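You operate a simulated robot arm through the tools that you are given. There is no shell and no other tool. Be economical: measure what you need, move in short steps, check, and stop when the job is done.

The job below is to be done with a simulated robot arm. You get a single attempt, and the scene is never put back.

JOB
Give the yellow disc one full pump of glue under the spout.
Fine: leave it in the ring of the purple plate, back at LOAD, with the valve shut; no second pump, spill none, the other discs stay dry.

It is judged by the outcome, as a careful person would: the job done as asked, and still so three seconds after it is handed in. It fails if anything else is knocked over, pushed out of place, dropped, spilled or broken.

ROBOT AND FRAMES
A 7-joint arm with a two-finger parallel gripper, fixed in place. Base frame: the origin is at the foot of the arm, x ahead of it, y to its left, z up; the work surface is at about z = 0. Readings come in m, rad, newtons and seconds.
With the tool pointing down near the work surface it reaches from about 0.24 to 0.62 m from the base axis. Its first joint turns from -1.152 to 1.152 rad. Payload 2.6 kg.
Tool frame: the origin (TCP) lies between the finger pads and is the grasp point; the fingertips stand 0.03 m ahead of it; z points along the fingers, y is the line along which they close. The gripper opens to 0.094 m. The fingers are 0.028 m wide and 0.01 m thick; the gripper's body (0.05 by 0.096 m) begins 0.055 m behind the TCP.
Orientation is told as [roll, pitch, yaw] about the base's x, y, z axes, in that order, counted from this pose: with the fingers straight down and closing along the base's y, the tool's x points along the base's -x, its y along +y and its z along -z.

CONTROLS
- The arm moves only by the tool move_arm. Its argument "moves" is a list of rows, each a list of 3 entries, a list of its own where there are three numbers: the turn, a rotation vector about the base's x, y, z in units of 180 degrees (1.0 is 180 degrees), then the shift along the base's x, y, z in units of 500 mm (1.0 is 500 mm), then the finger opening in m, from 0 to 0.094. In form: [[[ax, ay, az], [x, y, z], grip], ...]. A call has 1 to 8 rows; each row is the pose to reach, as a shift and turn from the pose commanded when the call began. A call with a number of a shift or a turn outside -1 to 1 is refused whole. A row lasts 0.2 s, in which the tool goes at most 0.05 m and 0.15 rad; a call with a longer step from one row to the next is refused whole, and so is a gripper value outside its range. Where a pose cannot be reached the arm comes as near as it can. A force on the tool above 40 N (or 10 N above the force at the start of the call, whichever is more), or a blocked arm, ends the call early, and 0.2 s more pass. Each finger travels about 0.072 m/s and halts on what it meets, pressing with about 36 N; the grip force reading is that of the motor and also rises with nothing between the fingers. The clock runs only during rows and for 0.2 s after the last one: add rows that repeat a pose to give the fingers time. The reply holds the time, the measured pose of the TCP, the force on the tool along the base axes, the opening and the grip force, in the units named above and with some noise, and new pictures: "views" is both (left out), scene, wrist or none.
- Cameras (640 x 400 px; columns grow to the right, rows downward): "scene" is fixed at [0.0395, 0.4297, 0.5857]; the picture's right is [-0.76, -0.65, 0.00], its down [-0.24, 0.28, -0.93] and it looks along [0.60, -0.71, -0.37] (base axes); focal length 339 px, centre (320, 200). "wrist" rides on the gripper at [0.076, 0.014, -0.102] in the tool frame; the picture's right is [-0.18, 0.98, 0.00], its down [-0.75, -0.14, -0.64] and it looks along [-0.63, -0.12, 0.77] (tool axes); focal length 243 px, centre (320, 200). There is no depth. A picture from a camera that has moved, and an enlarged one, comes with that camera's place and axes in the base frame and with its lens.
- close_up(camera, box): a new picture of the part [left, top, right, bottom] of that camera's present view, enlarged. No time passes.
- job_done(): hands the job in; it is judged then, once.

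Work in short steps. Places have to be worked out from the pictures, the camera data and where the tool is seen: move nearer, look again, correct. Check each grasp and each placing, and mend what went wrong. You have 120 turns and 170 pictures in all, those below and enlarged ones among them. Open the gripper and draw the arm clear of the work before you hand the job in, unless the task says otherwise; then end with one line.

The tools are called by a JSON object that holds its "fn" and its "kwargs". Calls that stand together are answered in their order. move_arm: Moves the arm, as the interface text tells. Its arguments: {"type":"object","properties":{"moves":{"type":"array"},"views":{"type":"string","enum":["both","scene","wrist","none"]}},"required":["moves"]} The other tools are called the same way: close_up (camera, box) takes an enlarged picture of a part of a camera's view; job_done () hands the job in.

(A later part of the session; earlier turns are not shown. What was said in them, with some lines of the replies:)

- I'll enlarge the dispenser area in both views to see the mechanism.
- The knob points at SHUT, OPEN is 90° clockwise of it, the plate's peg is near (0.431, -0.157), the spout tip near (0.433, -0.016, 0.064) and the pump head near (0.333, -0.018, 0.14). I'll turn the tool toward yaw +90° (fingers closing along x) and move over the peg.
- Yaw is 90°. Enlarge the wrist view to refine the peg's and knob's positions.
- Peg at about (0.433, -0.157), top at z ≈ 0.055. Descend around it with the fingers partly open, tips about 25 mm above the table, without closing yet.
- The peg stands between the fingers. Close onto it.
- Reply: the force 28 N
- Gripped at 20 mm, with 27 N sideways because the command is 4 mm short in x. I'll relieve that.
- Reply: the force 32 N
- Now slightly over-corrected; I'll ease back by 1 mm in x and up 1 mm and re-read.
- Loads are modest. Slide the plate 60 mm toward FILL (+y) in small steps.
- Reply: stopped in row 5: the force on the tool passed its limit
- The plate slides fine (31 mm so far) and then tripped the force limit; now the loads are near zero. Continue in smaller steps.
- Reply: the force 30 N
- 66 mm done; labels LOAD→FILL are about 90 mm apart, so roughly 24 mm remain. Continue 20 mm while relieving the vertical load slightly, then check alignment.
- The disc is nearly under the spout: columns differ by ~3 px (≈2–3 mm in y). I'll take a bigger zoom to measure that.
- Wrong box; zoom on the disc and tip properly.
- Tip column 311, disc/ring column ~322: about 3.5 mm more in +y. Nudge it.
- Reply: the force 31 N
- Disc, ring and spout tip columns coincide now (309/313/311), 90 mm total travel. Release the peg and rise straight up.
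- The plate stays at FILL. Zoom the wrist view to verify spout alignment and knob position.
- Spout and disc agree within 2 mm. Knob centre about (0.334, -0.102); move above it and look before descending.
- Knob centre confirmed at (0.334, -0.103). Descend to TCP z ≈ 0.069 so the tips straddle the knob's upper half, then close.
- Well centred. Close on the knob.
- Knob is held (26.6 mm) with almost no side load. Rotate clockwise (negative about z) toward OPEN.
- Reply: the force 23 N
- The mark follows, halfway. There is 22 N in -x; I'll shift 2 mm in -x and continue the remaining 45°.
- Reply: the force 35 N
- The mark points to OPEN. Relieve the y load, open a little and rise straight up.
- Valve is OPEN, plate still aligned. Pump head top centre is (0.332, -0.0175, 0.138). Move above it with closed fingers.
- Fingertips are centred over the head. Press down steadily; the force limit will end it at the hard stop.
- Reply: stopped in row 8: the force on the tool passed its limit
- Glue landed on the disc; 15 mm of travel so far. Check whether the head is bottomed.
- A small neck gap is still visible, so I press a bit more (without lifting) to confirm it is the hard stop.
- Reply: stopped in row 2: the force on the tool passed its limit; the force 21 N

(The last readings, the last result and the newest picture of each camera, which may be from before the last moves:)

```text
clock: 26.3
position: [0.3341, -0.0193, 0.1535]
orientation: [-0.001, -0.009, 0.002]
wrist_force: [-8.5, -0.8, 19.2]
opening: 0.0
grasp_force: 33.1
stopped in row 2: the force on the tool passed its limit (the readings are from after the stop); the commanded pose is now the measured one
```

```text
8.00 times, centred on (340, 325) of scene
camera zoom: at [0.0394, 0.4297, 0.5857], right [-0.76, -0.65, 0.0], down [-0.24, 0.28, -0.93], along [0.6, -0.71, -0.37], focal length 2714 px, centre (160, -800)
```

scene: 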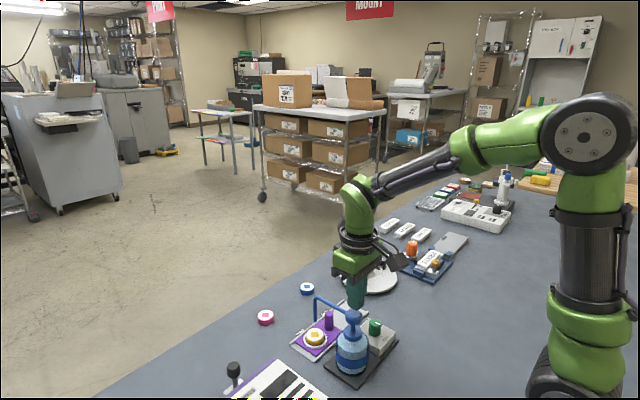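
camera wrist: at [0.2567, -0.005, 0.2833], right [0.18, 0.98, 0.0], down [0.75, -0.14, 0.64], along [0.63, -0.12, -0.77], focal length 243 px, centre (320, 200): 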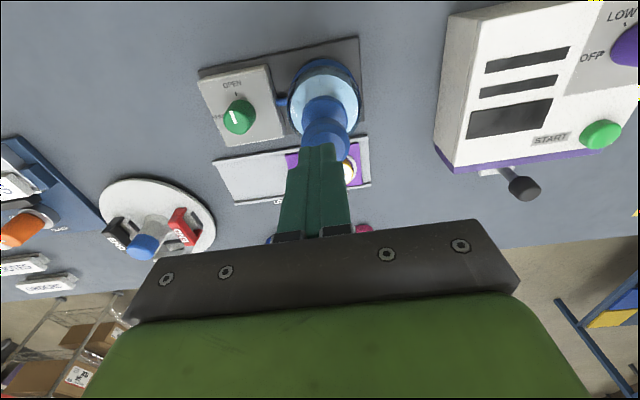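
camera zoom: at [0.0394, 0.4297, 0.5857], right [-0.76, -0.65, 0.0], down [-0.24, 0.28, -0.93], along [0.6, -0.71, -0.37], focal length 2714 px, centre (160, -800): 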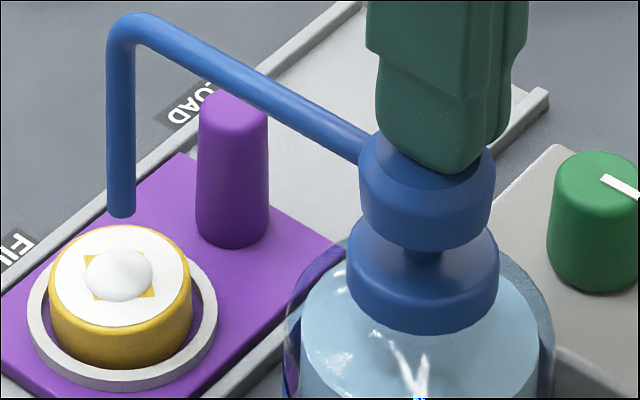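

No further travel: hard stop, full stroke done. Lift off straight up.

{"fn": "move_arm", "kwargs": {"moves": [[[0, 0, 0], [0, 0, 0.015], 0.0], [[0, 0, 0], [0, 0, 0.04], 0.0], [[0, 0, 0], [0, 0, 0.08], 0.0], [[0, 0, 0], [0, 0, 0.14], 0.0], [[0, 0, 0], [-0.004, -0.07, 0.16], 0.02], [[0, 0, 0], [-0.004, -0.14, 0.16], 0.04], [[0, 0, 0], [-0.004, -0.168, 0.12], 0.05], [[0, 0, 0], [-0.004, -0.168, 0.06], 0.05]]}}

{"fn": "close_up", "kwargs": {"camera": "scene", "box": [300, 280, 400, 360]}}

{"fn": "close_up", "kwargs": {"camera": "wrist", "box": [220, 40, 440, 240]}}

```text
clock: 28.1
position: [0.3329, -0.1039, 0.1821]
orientation: [-0.001, -0.007, 0.001]
wrist_force: [-0.4, 0.2, 0.0]
opening: 0.0504
grasp_force: 0.0
camera wrist: at [0.2549, -0.0907, 0.2845], right [0.18, 0.98, 0.0], down [0.75, -0.14, 0.65], along [0.64, -0.12, -0.76], focal length 243 px, centre (320, 200)
```

scene: 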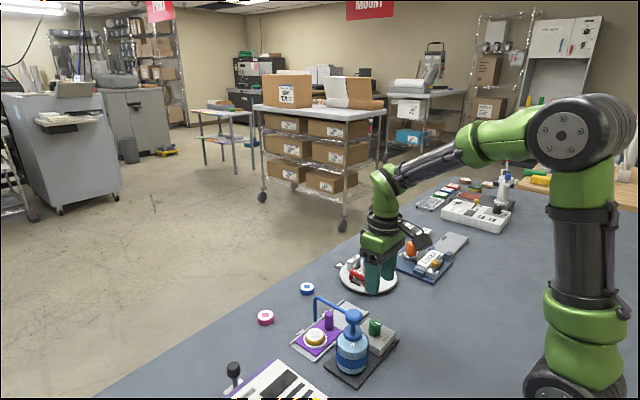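
wrist: 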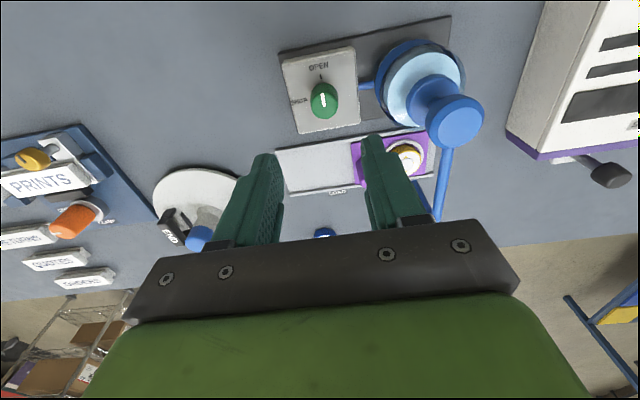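

```text
5.00 times, centred on (350, 320) of scene
camera zoom: at [0.0395, 0.4297, 0.5857], right [-0.76, -0.65, 0.0], down [-0.24, 0.28, -0.93], along [0.6, -0.71, -0.37], focal length 1697 px, centre (170, -400)
```

zoom: 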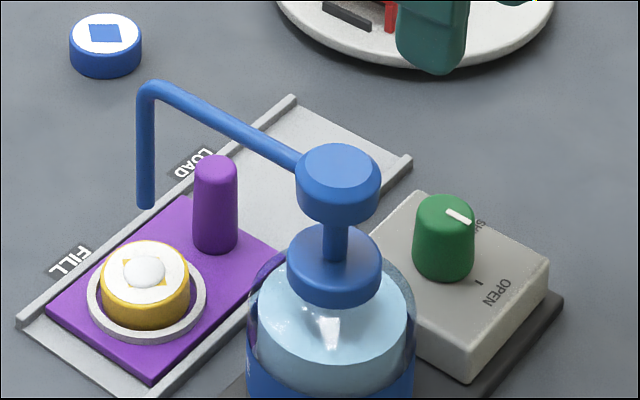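

```text
2.00 times, centred on (330, 140) of wrist
camera zoom: at [0.2549, -0.0907, 0.2845], right [0.18, 0.98, 0.0], down [0.75, -0.14, 0.65], along [0.64, -0.12, -0.76], focal length 485 px, centre (300, 320)
```

zoom: 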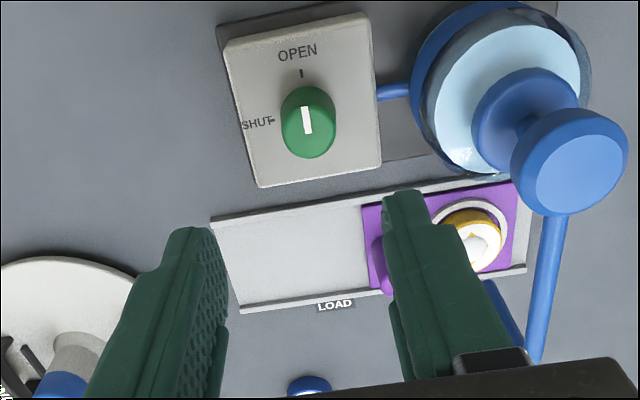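

Head sprang back, one neat blob on the disc. Descend onto the knob at yaw 0 and grip it again.

{"fn": "move_arm", "kwargs": {"moves": [[[0, 0, 0], [0, 0.003, -0.07], 0.048], [[0, 0, 0], [0, 0.003, -0.14], 0.048], [[0, 0, 0], [0, 0.003, -0.19], 0.048], [[0, 0, 0], [0, 0.003, -0.224], 0.048], [[0, 0, 0], [0, 0.003, -0.224], 0.048]], "views": "wrist"}}

```text
clock: 29.3
position: [0.3305, -0.1011, 0.0705]
orientation: [0.0, -0.006, 0.002]
wrist_force: [-0.3, -0.2, 0.1]
opening: 0.0479
grasp_force: 0.1
camera wrist: at [0.2541, -0.0879, 0.1715], right [0.18, 0.98, 0.0], down [0.75, -0.14, 0.65], along [0.64, -0.12, -0.76], focal length 243 px, centre (320, 200)
```

wrist: 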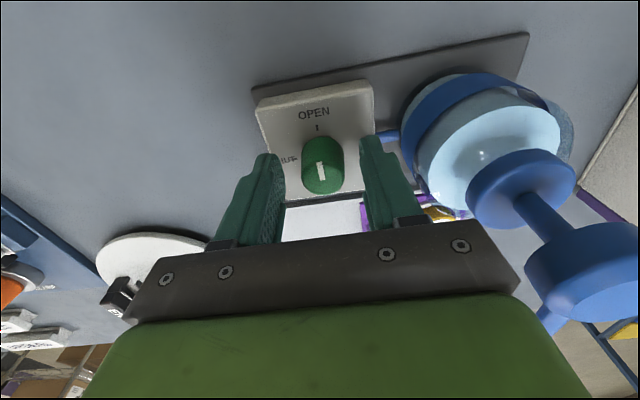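

Centred; close on the knob with a 2 mm +x correction.

{"fn": "move_arm", "kwargs": {"moves": [[[0, 0, 0], [0.005, -0.001, 0], 0.04], [[0, 0, 0], [0.005, -0.001, 0], 0.03], [[0, 0, 0], [0.005, -0.001, 0], 0.022], [[0, 0, 0], [0.005, -0.001, 0], 0.022]], "views": "none"}}

```text
clock: 30.3
position: [0.3335, -0.1007, 0.0696]
orientation: [0.004, -0.006, 0.004]
wrist_force: [1.0, 16.2, 3.5]
opening: 0.0265
grasp_force: 45.2
```

Gripped. Rotate counter-clockwise 45° with a small y relief.

{"fn": "move_arm", "kwargs": {"moves": [[[0, 0, 0], [0, 0.002, 0], 0.022], [[0, 0, 0.04], [0, 0.002, 0], 0.022], [[0, 0, 0.08], [0, 0.002, 0], 0.022], [[0, 0, 0.12], [0, 0.001, 0], 0.022], [[0, 0, 0.16], [0, 0.001, 0], 0.022], [[0, 0, 0.2], [0, 0, 0], 0.022], [[0, 0, 0.24], [0, 0, 0], 0.022], [[0, 0, 0.25], [0, 0, 0], 0.022]], "views": "none"}}

```text
clock: 32.1
position: [0.3332, -0.1008, 0.0699]
orientation: [0.003, -0.008, 0.787]
wrist_force: [-5.3, 27.3, 12.1]
opening: 0.0266
grasp_force: 45.4
```

{"fn": "move_arm", "kwargs": {"moves": [[[0, 0, 0], [0, 0.003, 0], 0.022], [[0, 0, 0.04], [0, 0.003, 0], 0.022], [[0, 0, 0.08], [0, 0.003, 0], 0.022], [[0, 0, 0.12], [0, 0.003, 0], 0.022], [[0, 0, 0.16], [0, 0.003, 0], 0.022], [[0, 0, 0.2], [0, 0.003, 0], 0.022], [[0, 0, 0.24], [0, 0.003, 0], 0.022], [[0, 0, 0.252], [0, 0.003, 0], 0.022]], "views": "wrist"}}

{"fn": "close_up", "kwargs": {"camera": "wrist", "box": [220, 60, 420, 240]}}

```text
clock: 33.9
position: [0.3346, -0.0999, 0.0709]
orientation: [0.002, -0.009, 1.58]
wrist_force: [-6.5, 22.2, 0.7]
opening: 0.0265
grasp_force: 45.1
camera wrist: at [0.3202, -0.178, 0.1719], right [-0.98, 0.18, 0.0], down [0.14, 0.75, 0.65], along [0.11, 0.64, -0.76], focal length 243 px, centre (320, 200)
```

wrist: 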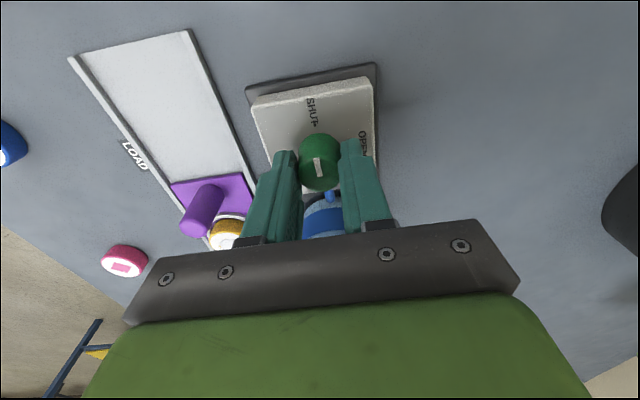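

```text
2.22 times, centred on (320, 150) of wrist
camera zoom: at [0.3202, -0.178, 0.1719], right [-0.98, 0.18, 0.0], down [0.14, 0.75, 0.65], along [0.11, 0.64, -0.76], focal length 539 px, centre (320, 311)
```

zoom: 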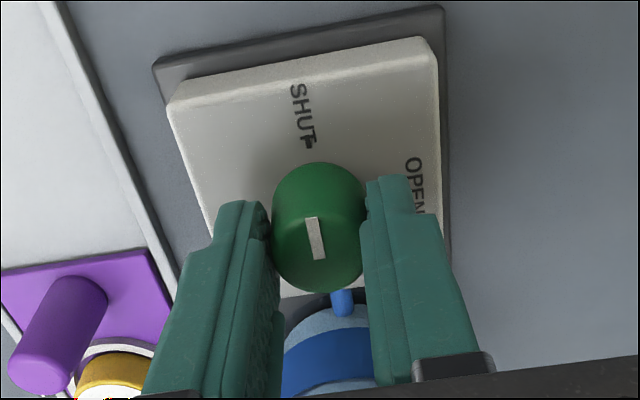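

The mark is back at SHUT. Release, rise, and check.

{"fn": "move_arm", "kwargs": {"moves": [[[0, 0, 0], [0, 0.003, 0], 0.022], [[0, 0, 0], [0, 0.003, 0], 0.04], [[0, 0, 0], [0, 0.003, 0], 0.055], [[0, 0, 0], [0, 0, 0.05], 0.055], [[0, 0, 0], [0, 0, 0.12], 0.055], [[0, 0, 0], [0, 0, 0.2], 0.055], [[0, 0, 0], [0.05, 0, 0.26], 0.055], [[0, 0, 0], [0.12, 0, 0.28], 0.05]], "views": "wrist"}}

{"fn": "close_up", "kwargs": {"camera": "scene", "box": [300, 280, 400, 360]}}

{"fn": "close_up", "kwargs": {"camera": "wrist", "box": [220, 20, 440, 220]}}

```text
clock: 35.7
position: [0.3945, -0.1009, 0.2104]
orientation: [0.002, -0.008, 1.58]
wrist_force: [0.5, -0.6, 0.3]
opening: 0.05
grasp_force: 0.1
camera wrist: at [0.3801, -0.179, 0.3129], right [-0.98, 0.18, 0.0], down [0.14, 0.75, 0.65], along [0.11, 0.64, -0.76], focal length 243 px, centre (320, 200)
```

wrist: 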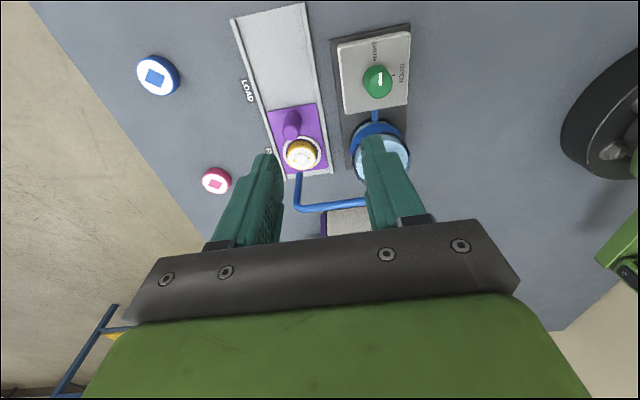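

```text
5.00 times, centred on (350, 320) of scene
camera zoom: at [0.0395, 0.4297, 0.5857], right [-0.76, -0.65, 0.0], down [-0.24, 0.28, -0.93], along [0.6, -0.71, -0.37], focal length 1697 px, centre (170, -400)
```

zoom: 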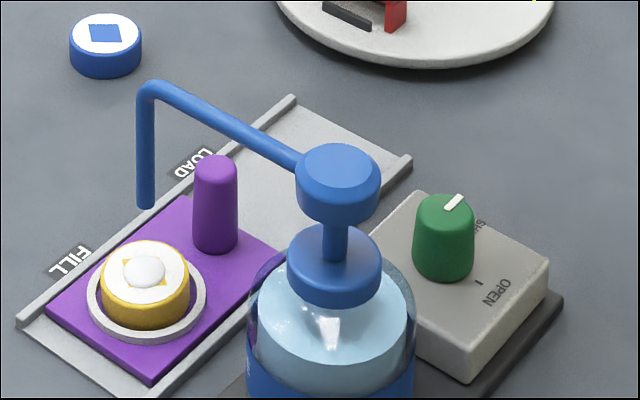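

```text
2.00 times, centred on (330, 120) of wrist
camera zoom: at [0.3801, -0.179, 0.3129], right [-0.98, 0.18, 0.0], down [0.14, 0.75, 0.65], along [0.11, 0.64, -0.76], focal length 485 px, centre (300, 360)
```

zoom: 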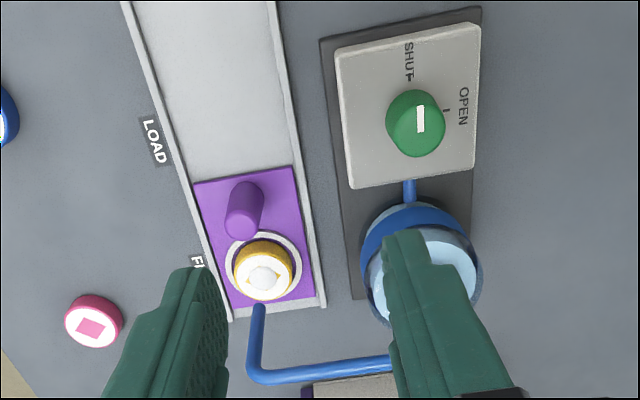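

Valve is SHUT exactly as at the start. Return to the peg at (0.4350, -0.068) and descend around it.

{"fn": "move_arm", "kwargs": {"moves": [[[0, 0, 0], [0.06, 0.04, 0], 0.05], [[0, 0, 0], [0.081, 0.066, -0.04], 0.05], [[0, 0, 0], [0.081, 0.066, -0.12], 0.05], [[0, 0, 0], [0.081, 0.066, -0.19], 0.05], [[0, 0, 0], [0.081, 0.066, -0.25], 0.05], [[0, 0, 0], [0.081, 0.066, -0.3], 0.05], [[0, 0, 0], [0.081, 0.066, -0.3], 0.05]], "views": "wrist"}}

{"fn": "close_up", "kwargs": {"camera": "scene", "box": [280, 270, 380, 360]}}

```text
clock: 37.3
position: [0.4335, -0.0677, 0.058]
orientation: [-0.001, -0.007, 1.58]
wrist_force: [0.1, 0.6, -0.1]
opening: 0.0499
grasp_force: 0.0
camera wrist: at [0.4199, -0.1451, 0.1606], right [-0.98, 0.18, 0.0], down [0.14, 0.75, 0.65], along [0.11, 0.64, -0.76], focal length 243 px, centre (320, 200)
```

wrist: 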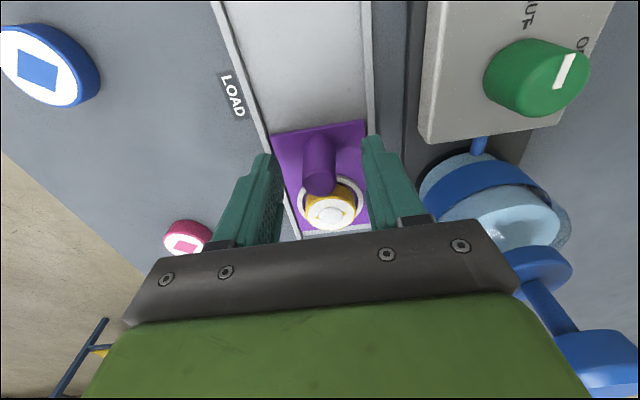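

```text
4.44 times, centred on (330, 315) of scene
camera zoom: at [0.0395, 0.4297, 0.5857], right [-0.76, -0.65, 0.0], down [-0.24, 0.28, -0.93], along [0.6, -0.71, -0.37], focal length 1508 px, centre (276, -311)
```

zoom: 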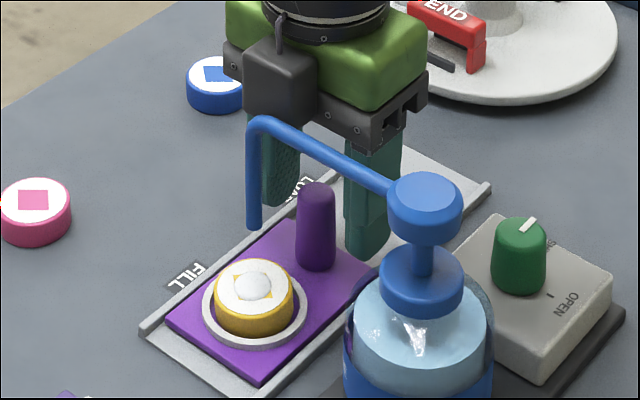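

Peg is between the fingers and the spout is untouched. Close gently, shifting x to 0.435.

{"fn": "move_arm", "kwargs": {"moves": [[[0, 0, 0], [0.002, 0, 0.002], 0.04], [[0, 0, 0], [0.002, 0, 0.002], 0.03], [[0, 0, 0], [0.002, 0, 0.002], 0.022], [[0, 0, 0], [0.002, 0, 0.002], 0.018], [[0, 0, 0], [0.002, 0, 0.002], 0.018]], "views": "none"}}

```text
clock: 38.5
position: [0.4356, -0.0672, 0.0602]
orientation: [-0.002, -0.006, 1.578]
wrist_force: [-1.7, -0.9, 0.8]
opening: 0.0202
grasp_force: 45.5
```

Clean grip. Slide back toward LOAD in 5 mm steps.

{"fn": "move_arm", "kwargs": {"moves": [[[0, 0, 0], [0, -0.008, 0], 0.018], [[0, 0, 0], [0, -0.018, 0], 0.018], [[0, 0, 0], [0, -0.028, 0], 0.018], [[0, 0, 0], [0, -0.038, 0], 0.018], [[0, 0, 0], [0, -0.048, 0], 0.018], [[0, 0, 0], [0, -0.058, 0], 0.018], [[0, 0, 0], [0, -0.068, 0], 0.018], [[0, 0, 0], [0, -0.076, 0], 0.018]], "views": "none"}}

```text
clock: 40.3
position: [0.4356, -0.1063, 0.0597]
orientation: [0.002, -0.007, 1.579]
wrist_force: [5.0, 0.8, -22.6]
opening: 0.0201
grasp_force: 44.9
```

{"fn": "move_arm", "kwargs": {"moves": [[[0, 0, 0], [0, -0.006, -0.001], 0.018], [[0, 0, 0], [0, -0.016, -0.002], 0.018], [[0, 0, 0], [0, -0.026, -0.002], 0.018], [[0, 0, 0], [0, -0.036, -0.002], 0.018], [[0, 0, 0], [0, -0.046, -0.002], 0.018], [[0, 0, 0], [0, -0.056, -0.002], 0.018], [[0, 0, 0], [0, -0.066, -0.002], 0.018], [[0, 0, 0], [0, -0.076, -0.002], 0.018]], "views": "none"}}

{"fn": "close_up", "kwargs": {"camera": "scene", "box": [280, 270, 380, 360]}}

```text
clock: 42.1
position: [0.4352, -0.1452, 0.0589]
orientation: [0.002, -0.006, 1.578]
wrist_force: [-16.8, 0.1, 7.5]
opening: 0.02
grasp_force: 44.6
```

```text
4.44 times, centred on (330, 315) of scene
camera zoom: at [0.0395, 0.4297, 0.5857], right [-0.76, -0.65, 0.0], down [-0.24, 0.28, -0.93], along [0.6, -0.71, -0.37], focal length 1508 px, centre (276, -311)
```

zoom: 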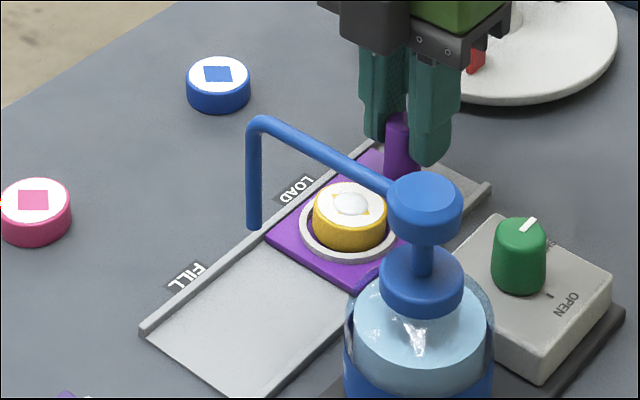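

About 13 mm left to the original position (y = -0.158).

{"fn": "move_arm", "kwargs": {"moves": [[[0, 0, 0], [-0.001, -0.006, 0], 0.018], [[0, 0, 0], [-0.001, -0.014, 0], 0.018], [[0, 0, 0], [-0.001, -0.021, 0], 0.018], [[0, 0, 0], [-0.001, -0.0255, 0], 0.018], [[0, 0, 0], [-0.001, -0.0255, 0], 0.018]], "views": "none"}}

{"fn": "close_up", "kwargs": {"camera": "scene", "box": [240, 270, 420, 390]}}

```text
clock: 43.3
position: [0.436, -0.1567, 0.0604]
orientation: [0.002, -0.005, 1.577]
wrist_force: [-17.6, -0.7, 9.8]
opening: 0.0202
grasp_force: 45.0
```

```text
3.33 times, centred on (330, 330) of scene
camera zoom: at [0.0395, 0.4297, 0.5856], right [-0.76, -0.65, 0.0], down [-0.24, 0.28, -0.93], along [0.6, -0.71, -0.37], focal length 1131 px, centre (287, -233)
```

zoom: 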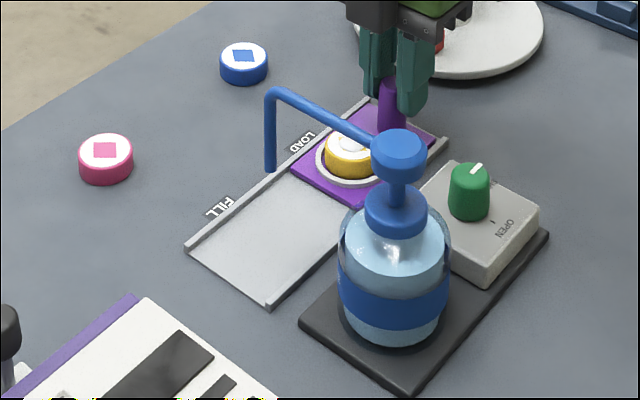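

The picture matches the starting one to about a millimetre; nudge 1.5 mm more toward the stop.

{"fn": "move_arm", "kwargs": {"moves": [[[0, 0, 0], [-0.002, -0.003, 0], 0.018], [[0, 0, 0], [-0.002, -0.005, 0], 0.018], [[0, 0, 0], [-0.002, -0.005, 0], 0.018]], "views": "none"}}

```text
clock: 44.1
position: [0.4346, -0.1581, 0.06]
orientation: [-0.001, -0.009, 1.581]
wrist_force: [-8.5, 8.7, 6.5]
opening: 0.0201
grasp_force: 45.6
```

At the stop (8.7 N reaction in y, y = -0.158, the original value). Release and rise.

{"fn": "move_arm", "kwargs": {"moves": [[[0, 0, 0], [-0.001, 0.001, 0], 0.02], [[0, 0, 0], [-0.001, 0.001, 0], 0.035], [[0, 0, 0], [-0.001, 0.001, 0], 0.05], [[0, 0, 0], [-0.001, 0.001, 0.03], 0.05], [[0, 0, 0], [-0.001, 0.001, 0.1], 0.05], [[0, 0, 0], [-0.001, 0.001, 0.18], 0.05], [[0, 0, 0], [-0.001, 0.001, 0.26], 0.05], [[0, 0, 0], [-0.001, -0.04, 0.34], 0.06]]}}

{"fn": "close_up", "kwargs": {"camera": "scene", "box": [240, 270, 420, 390]}}

{"fn": "close_up", "kwargs": {"camera": "wrist", "box": [260, 20, 460, 200]}}

```text
clock: 45.9
position: [0.4353, -0.178, 0.2322]
orientation: [-0.001, -0.006, 1.579]
wrist_force: [-0.2, -0.9, 1.0]
opening: 0.0603
grasp_force: 0.0
camera wrist: at [0.4209, -0.2552, 0.3346], right [-0.98, 0.17, 0.0], down [0.13, 0.75, 0.65], along [0.11, 0.64, -0.76], focal length 243 px, centre (320, 200)
```

scene: 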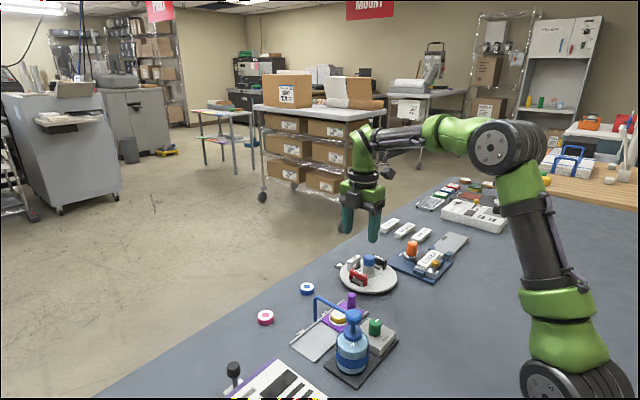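
wrist: 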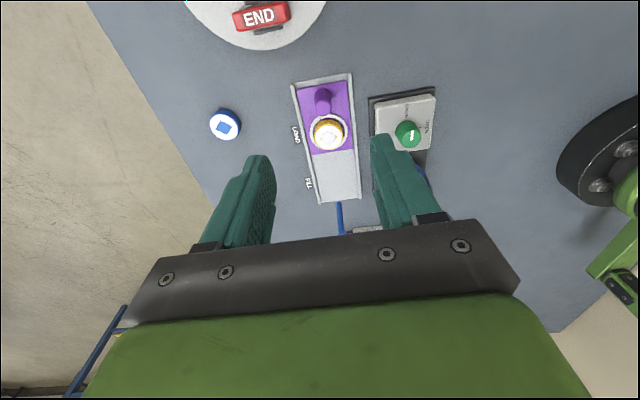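

```text
3.33 times, centred on (330, 330) of scene
camera zoom: at [0.0395, 0.4297, 0.5857], right [-0.76, -0.65, 0.0], down [-0.24, 0.28, -0.93], along [0.6, -0.71, -0.37], focal length 1131 px, centre (287, -233)
```

zoom: 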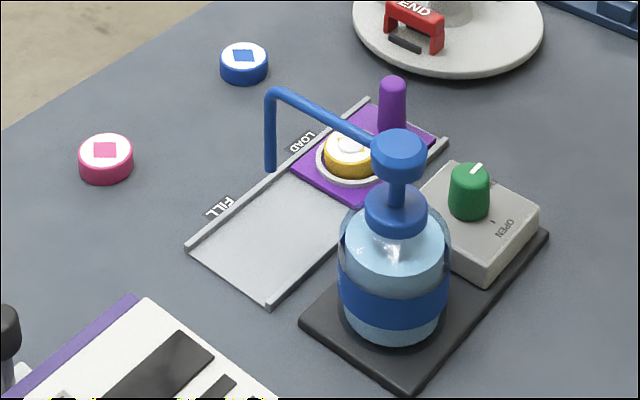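

```text
2.22 times, centred on (360, 110) of wrist
camera zoom: at [0.4209, -0.2552, 0.3346], right [-0.98, 0.17, 0.0], down [0.13, 0.75, 0.65], along [0.11, 0.64, -0.76], focal length 539 px, centre (231, 400)
```

zoom: 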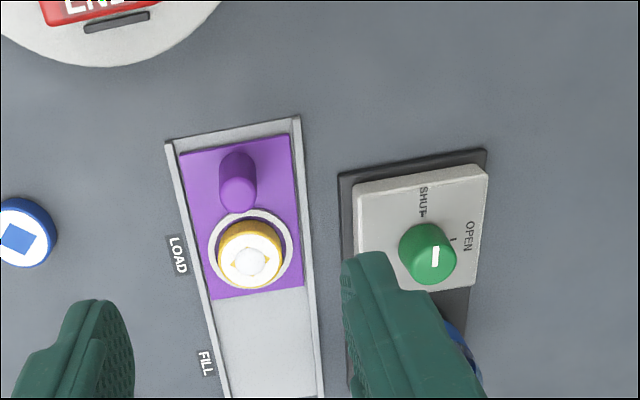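

Everything matches the starting layout: the plate is at LOAD, the disc is in its ring with one blob of glue, the valve is shut, and there are no spills. The gripper is open and clear, so I'm handing the job in.

{"fn": "job_done", "kwargs": {}}

```text
The job is handed in.
```

The yellow disc got one full pump of glue and sits in the purple plate's ring back at LOAD, with the valve shut, nothing spilled and the other discs dry.
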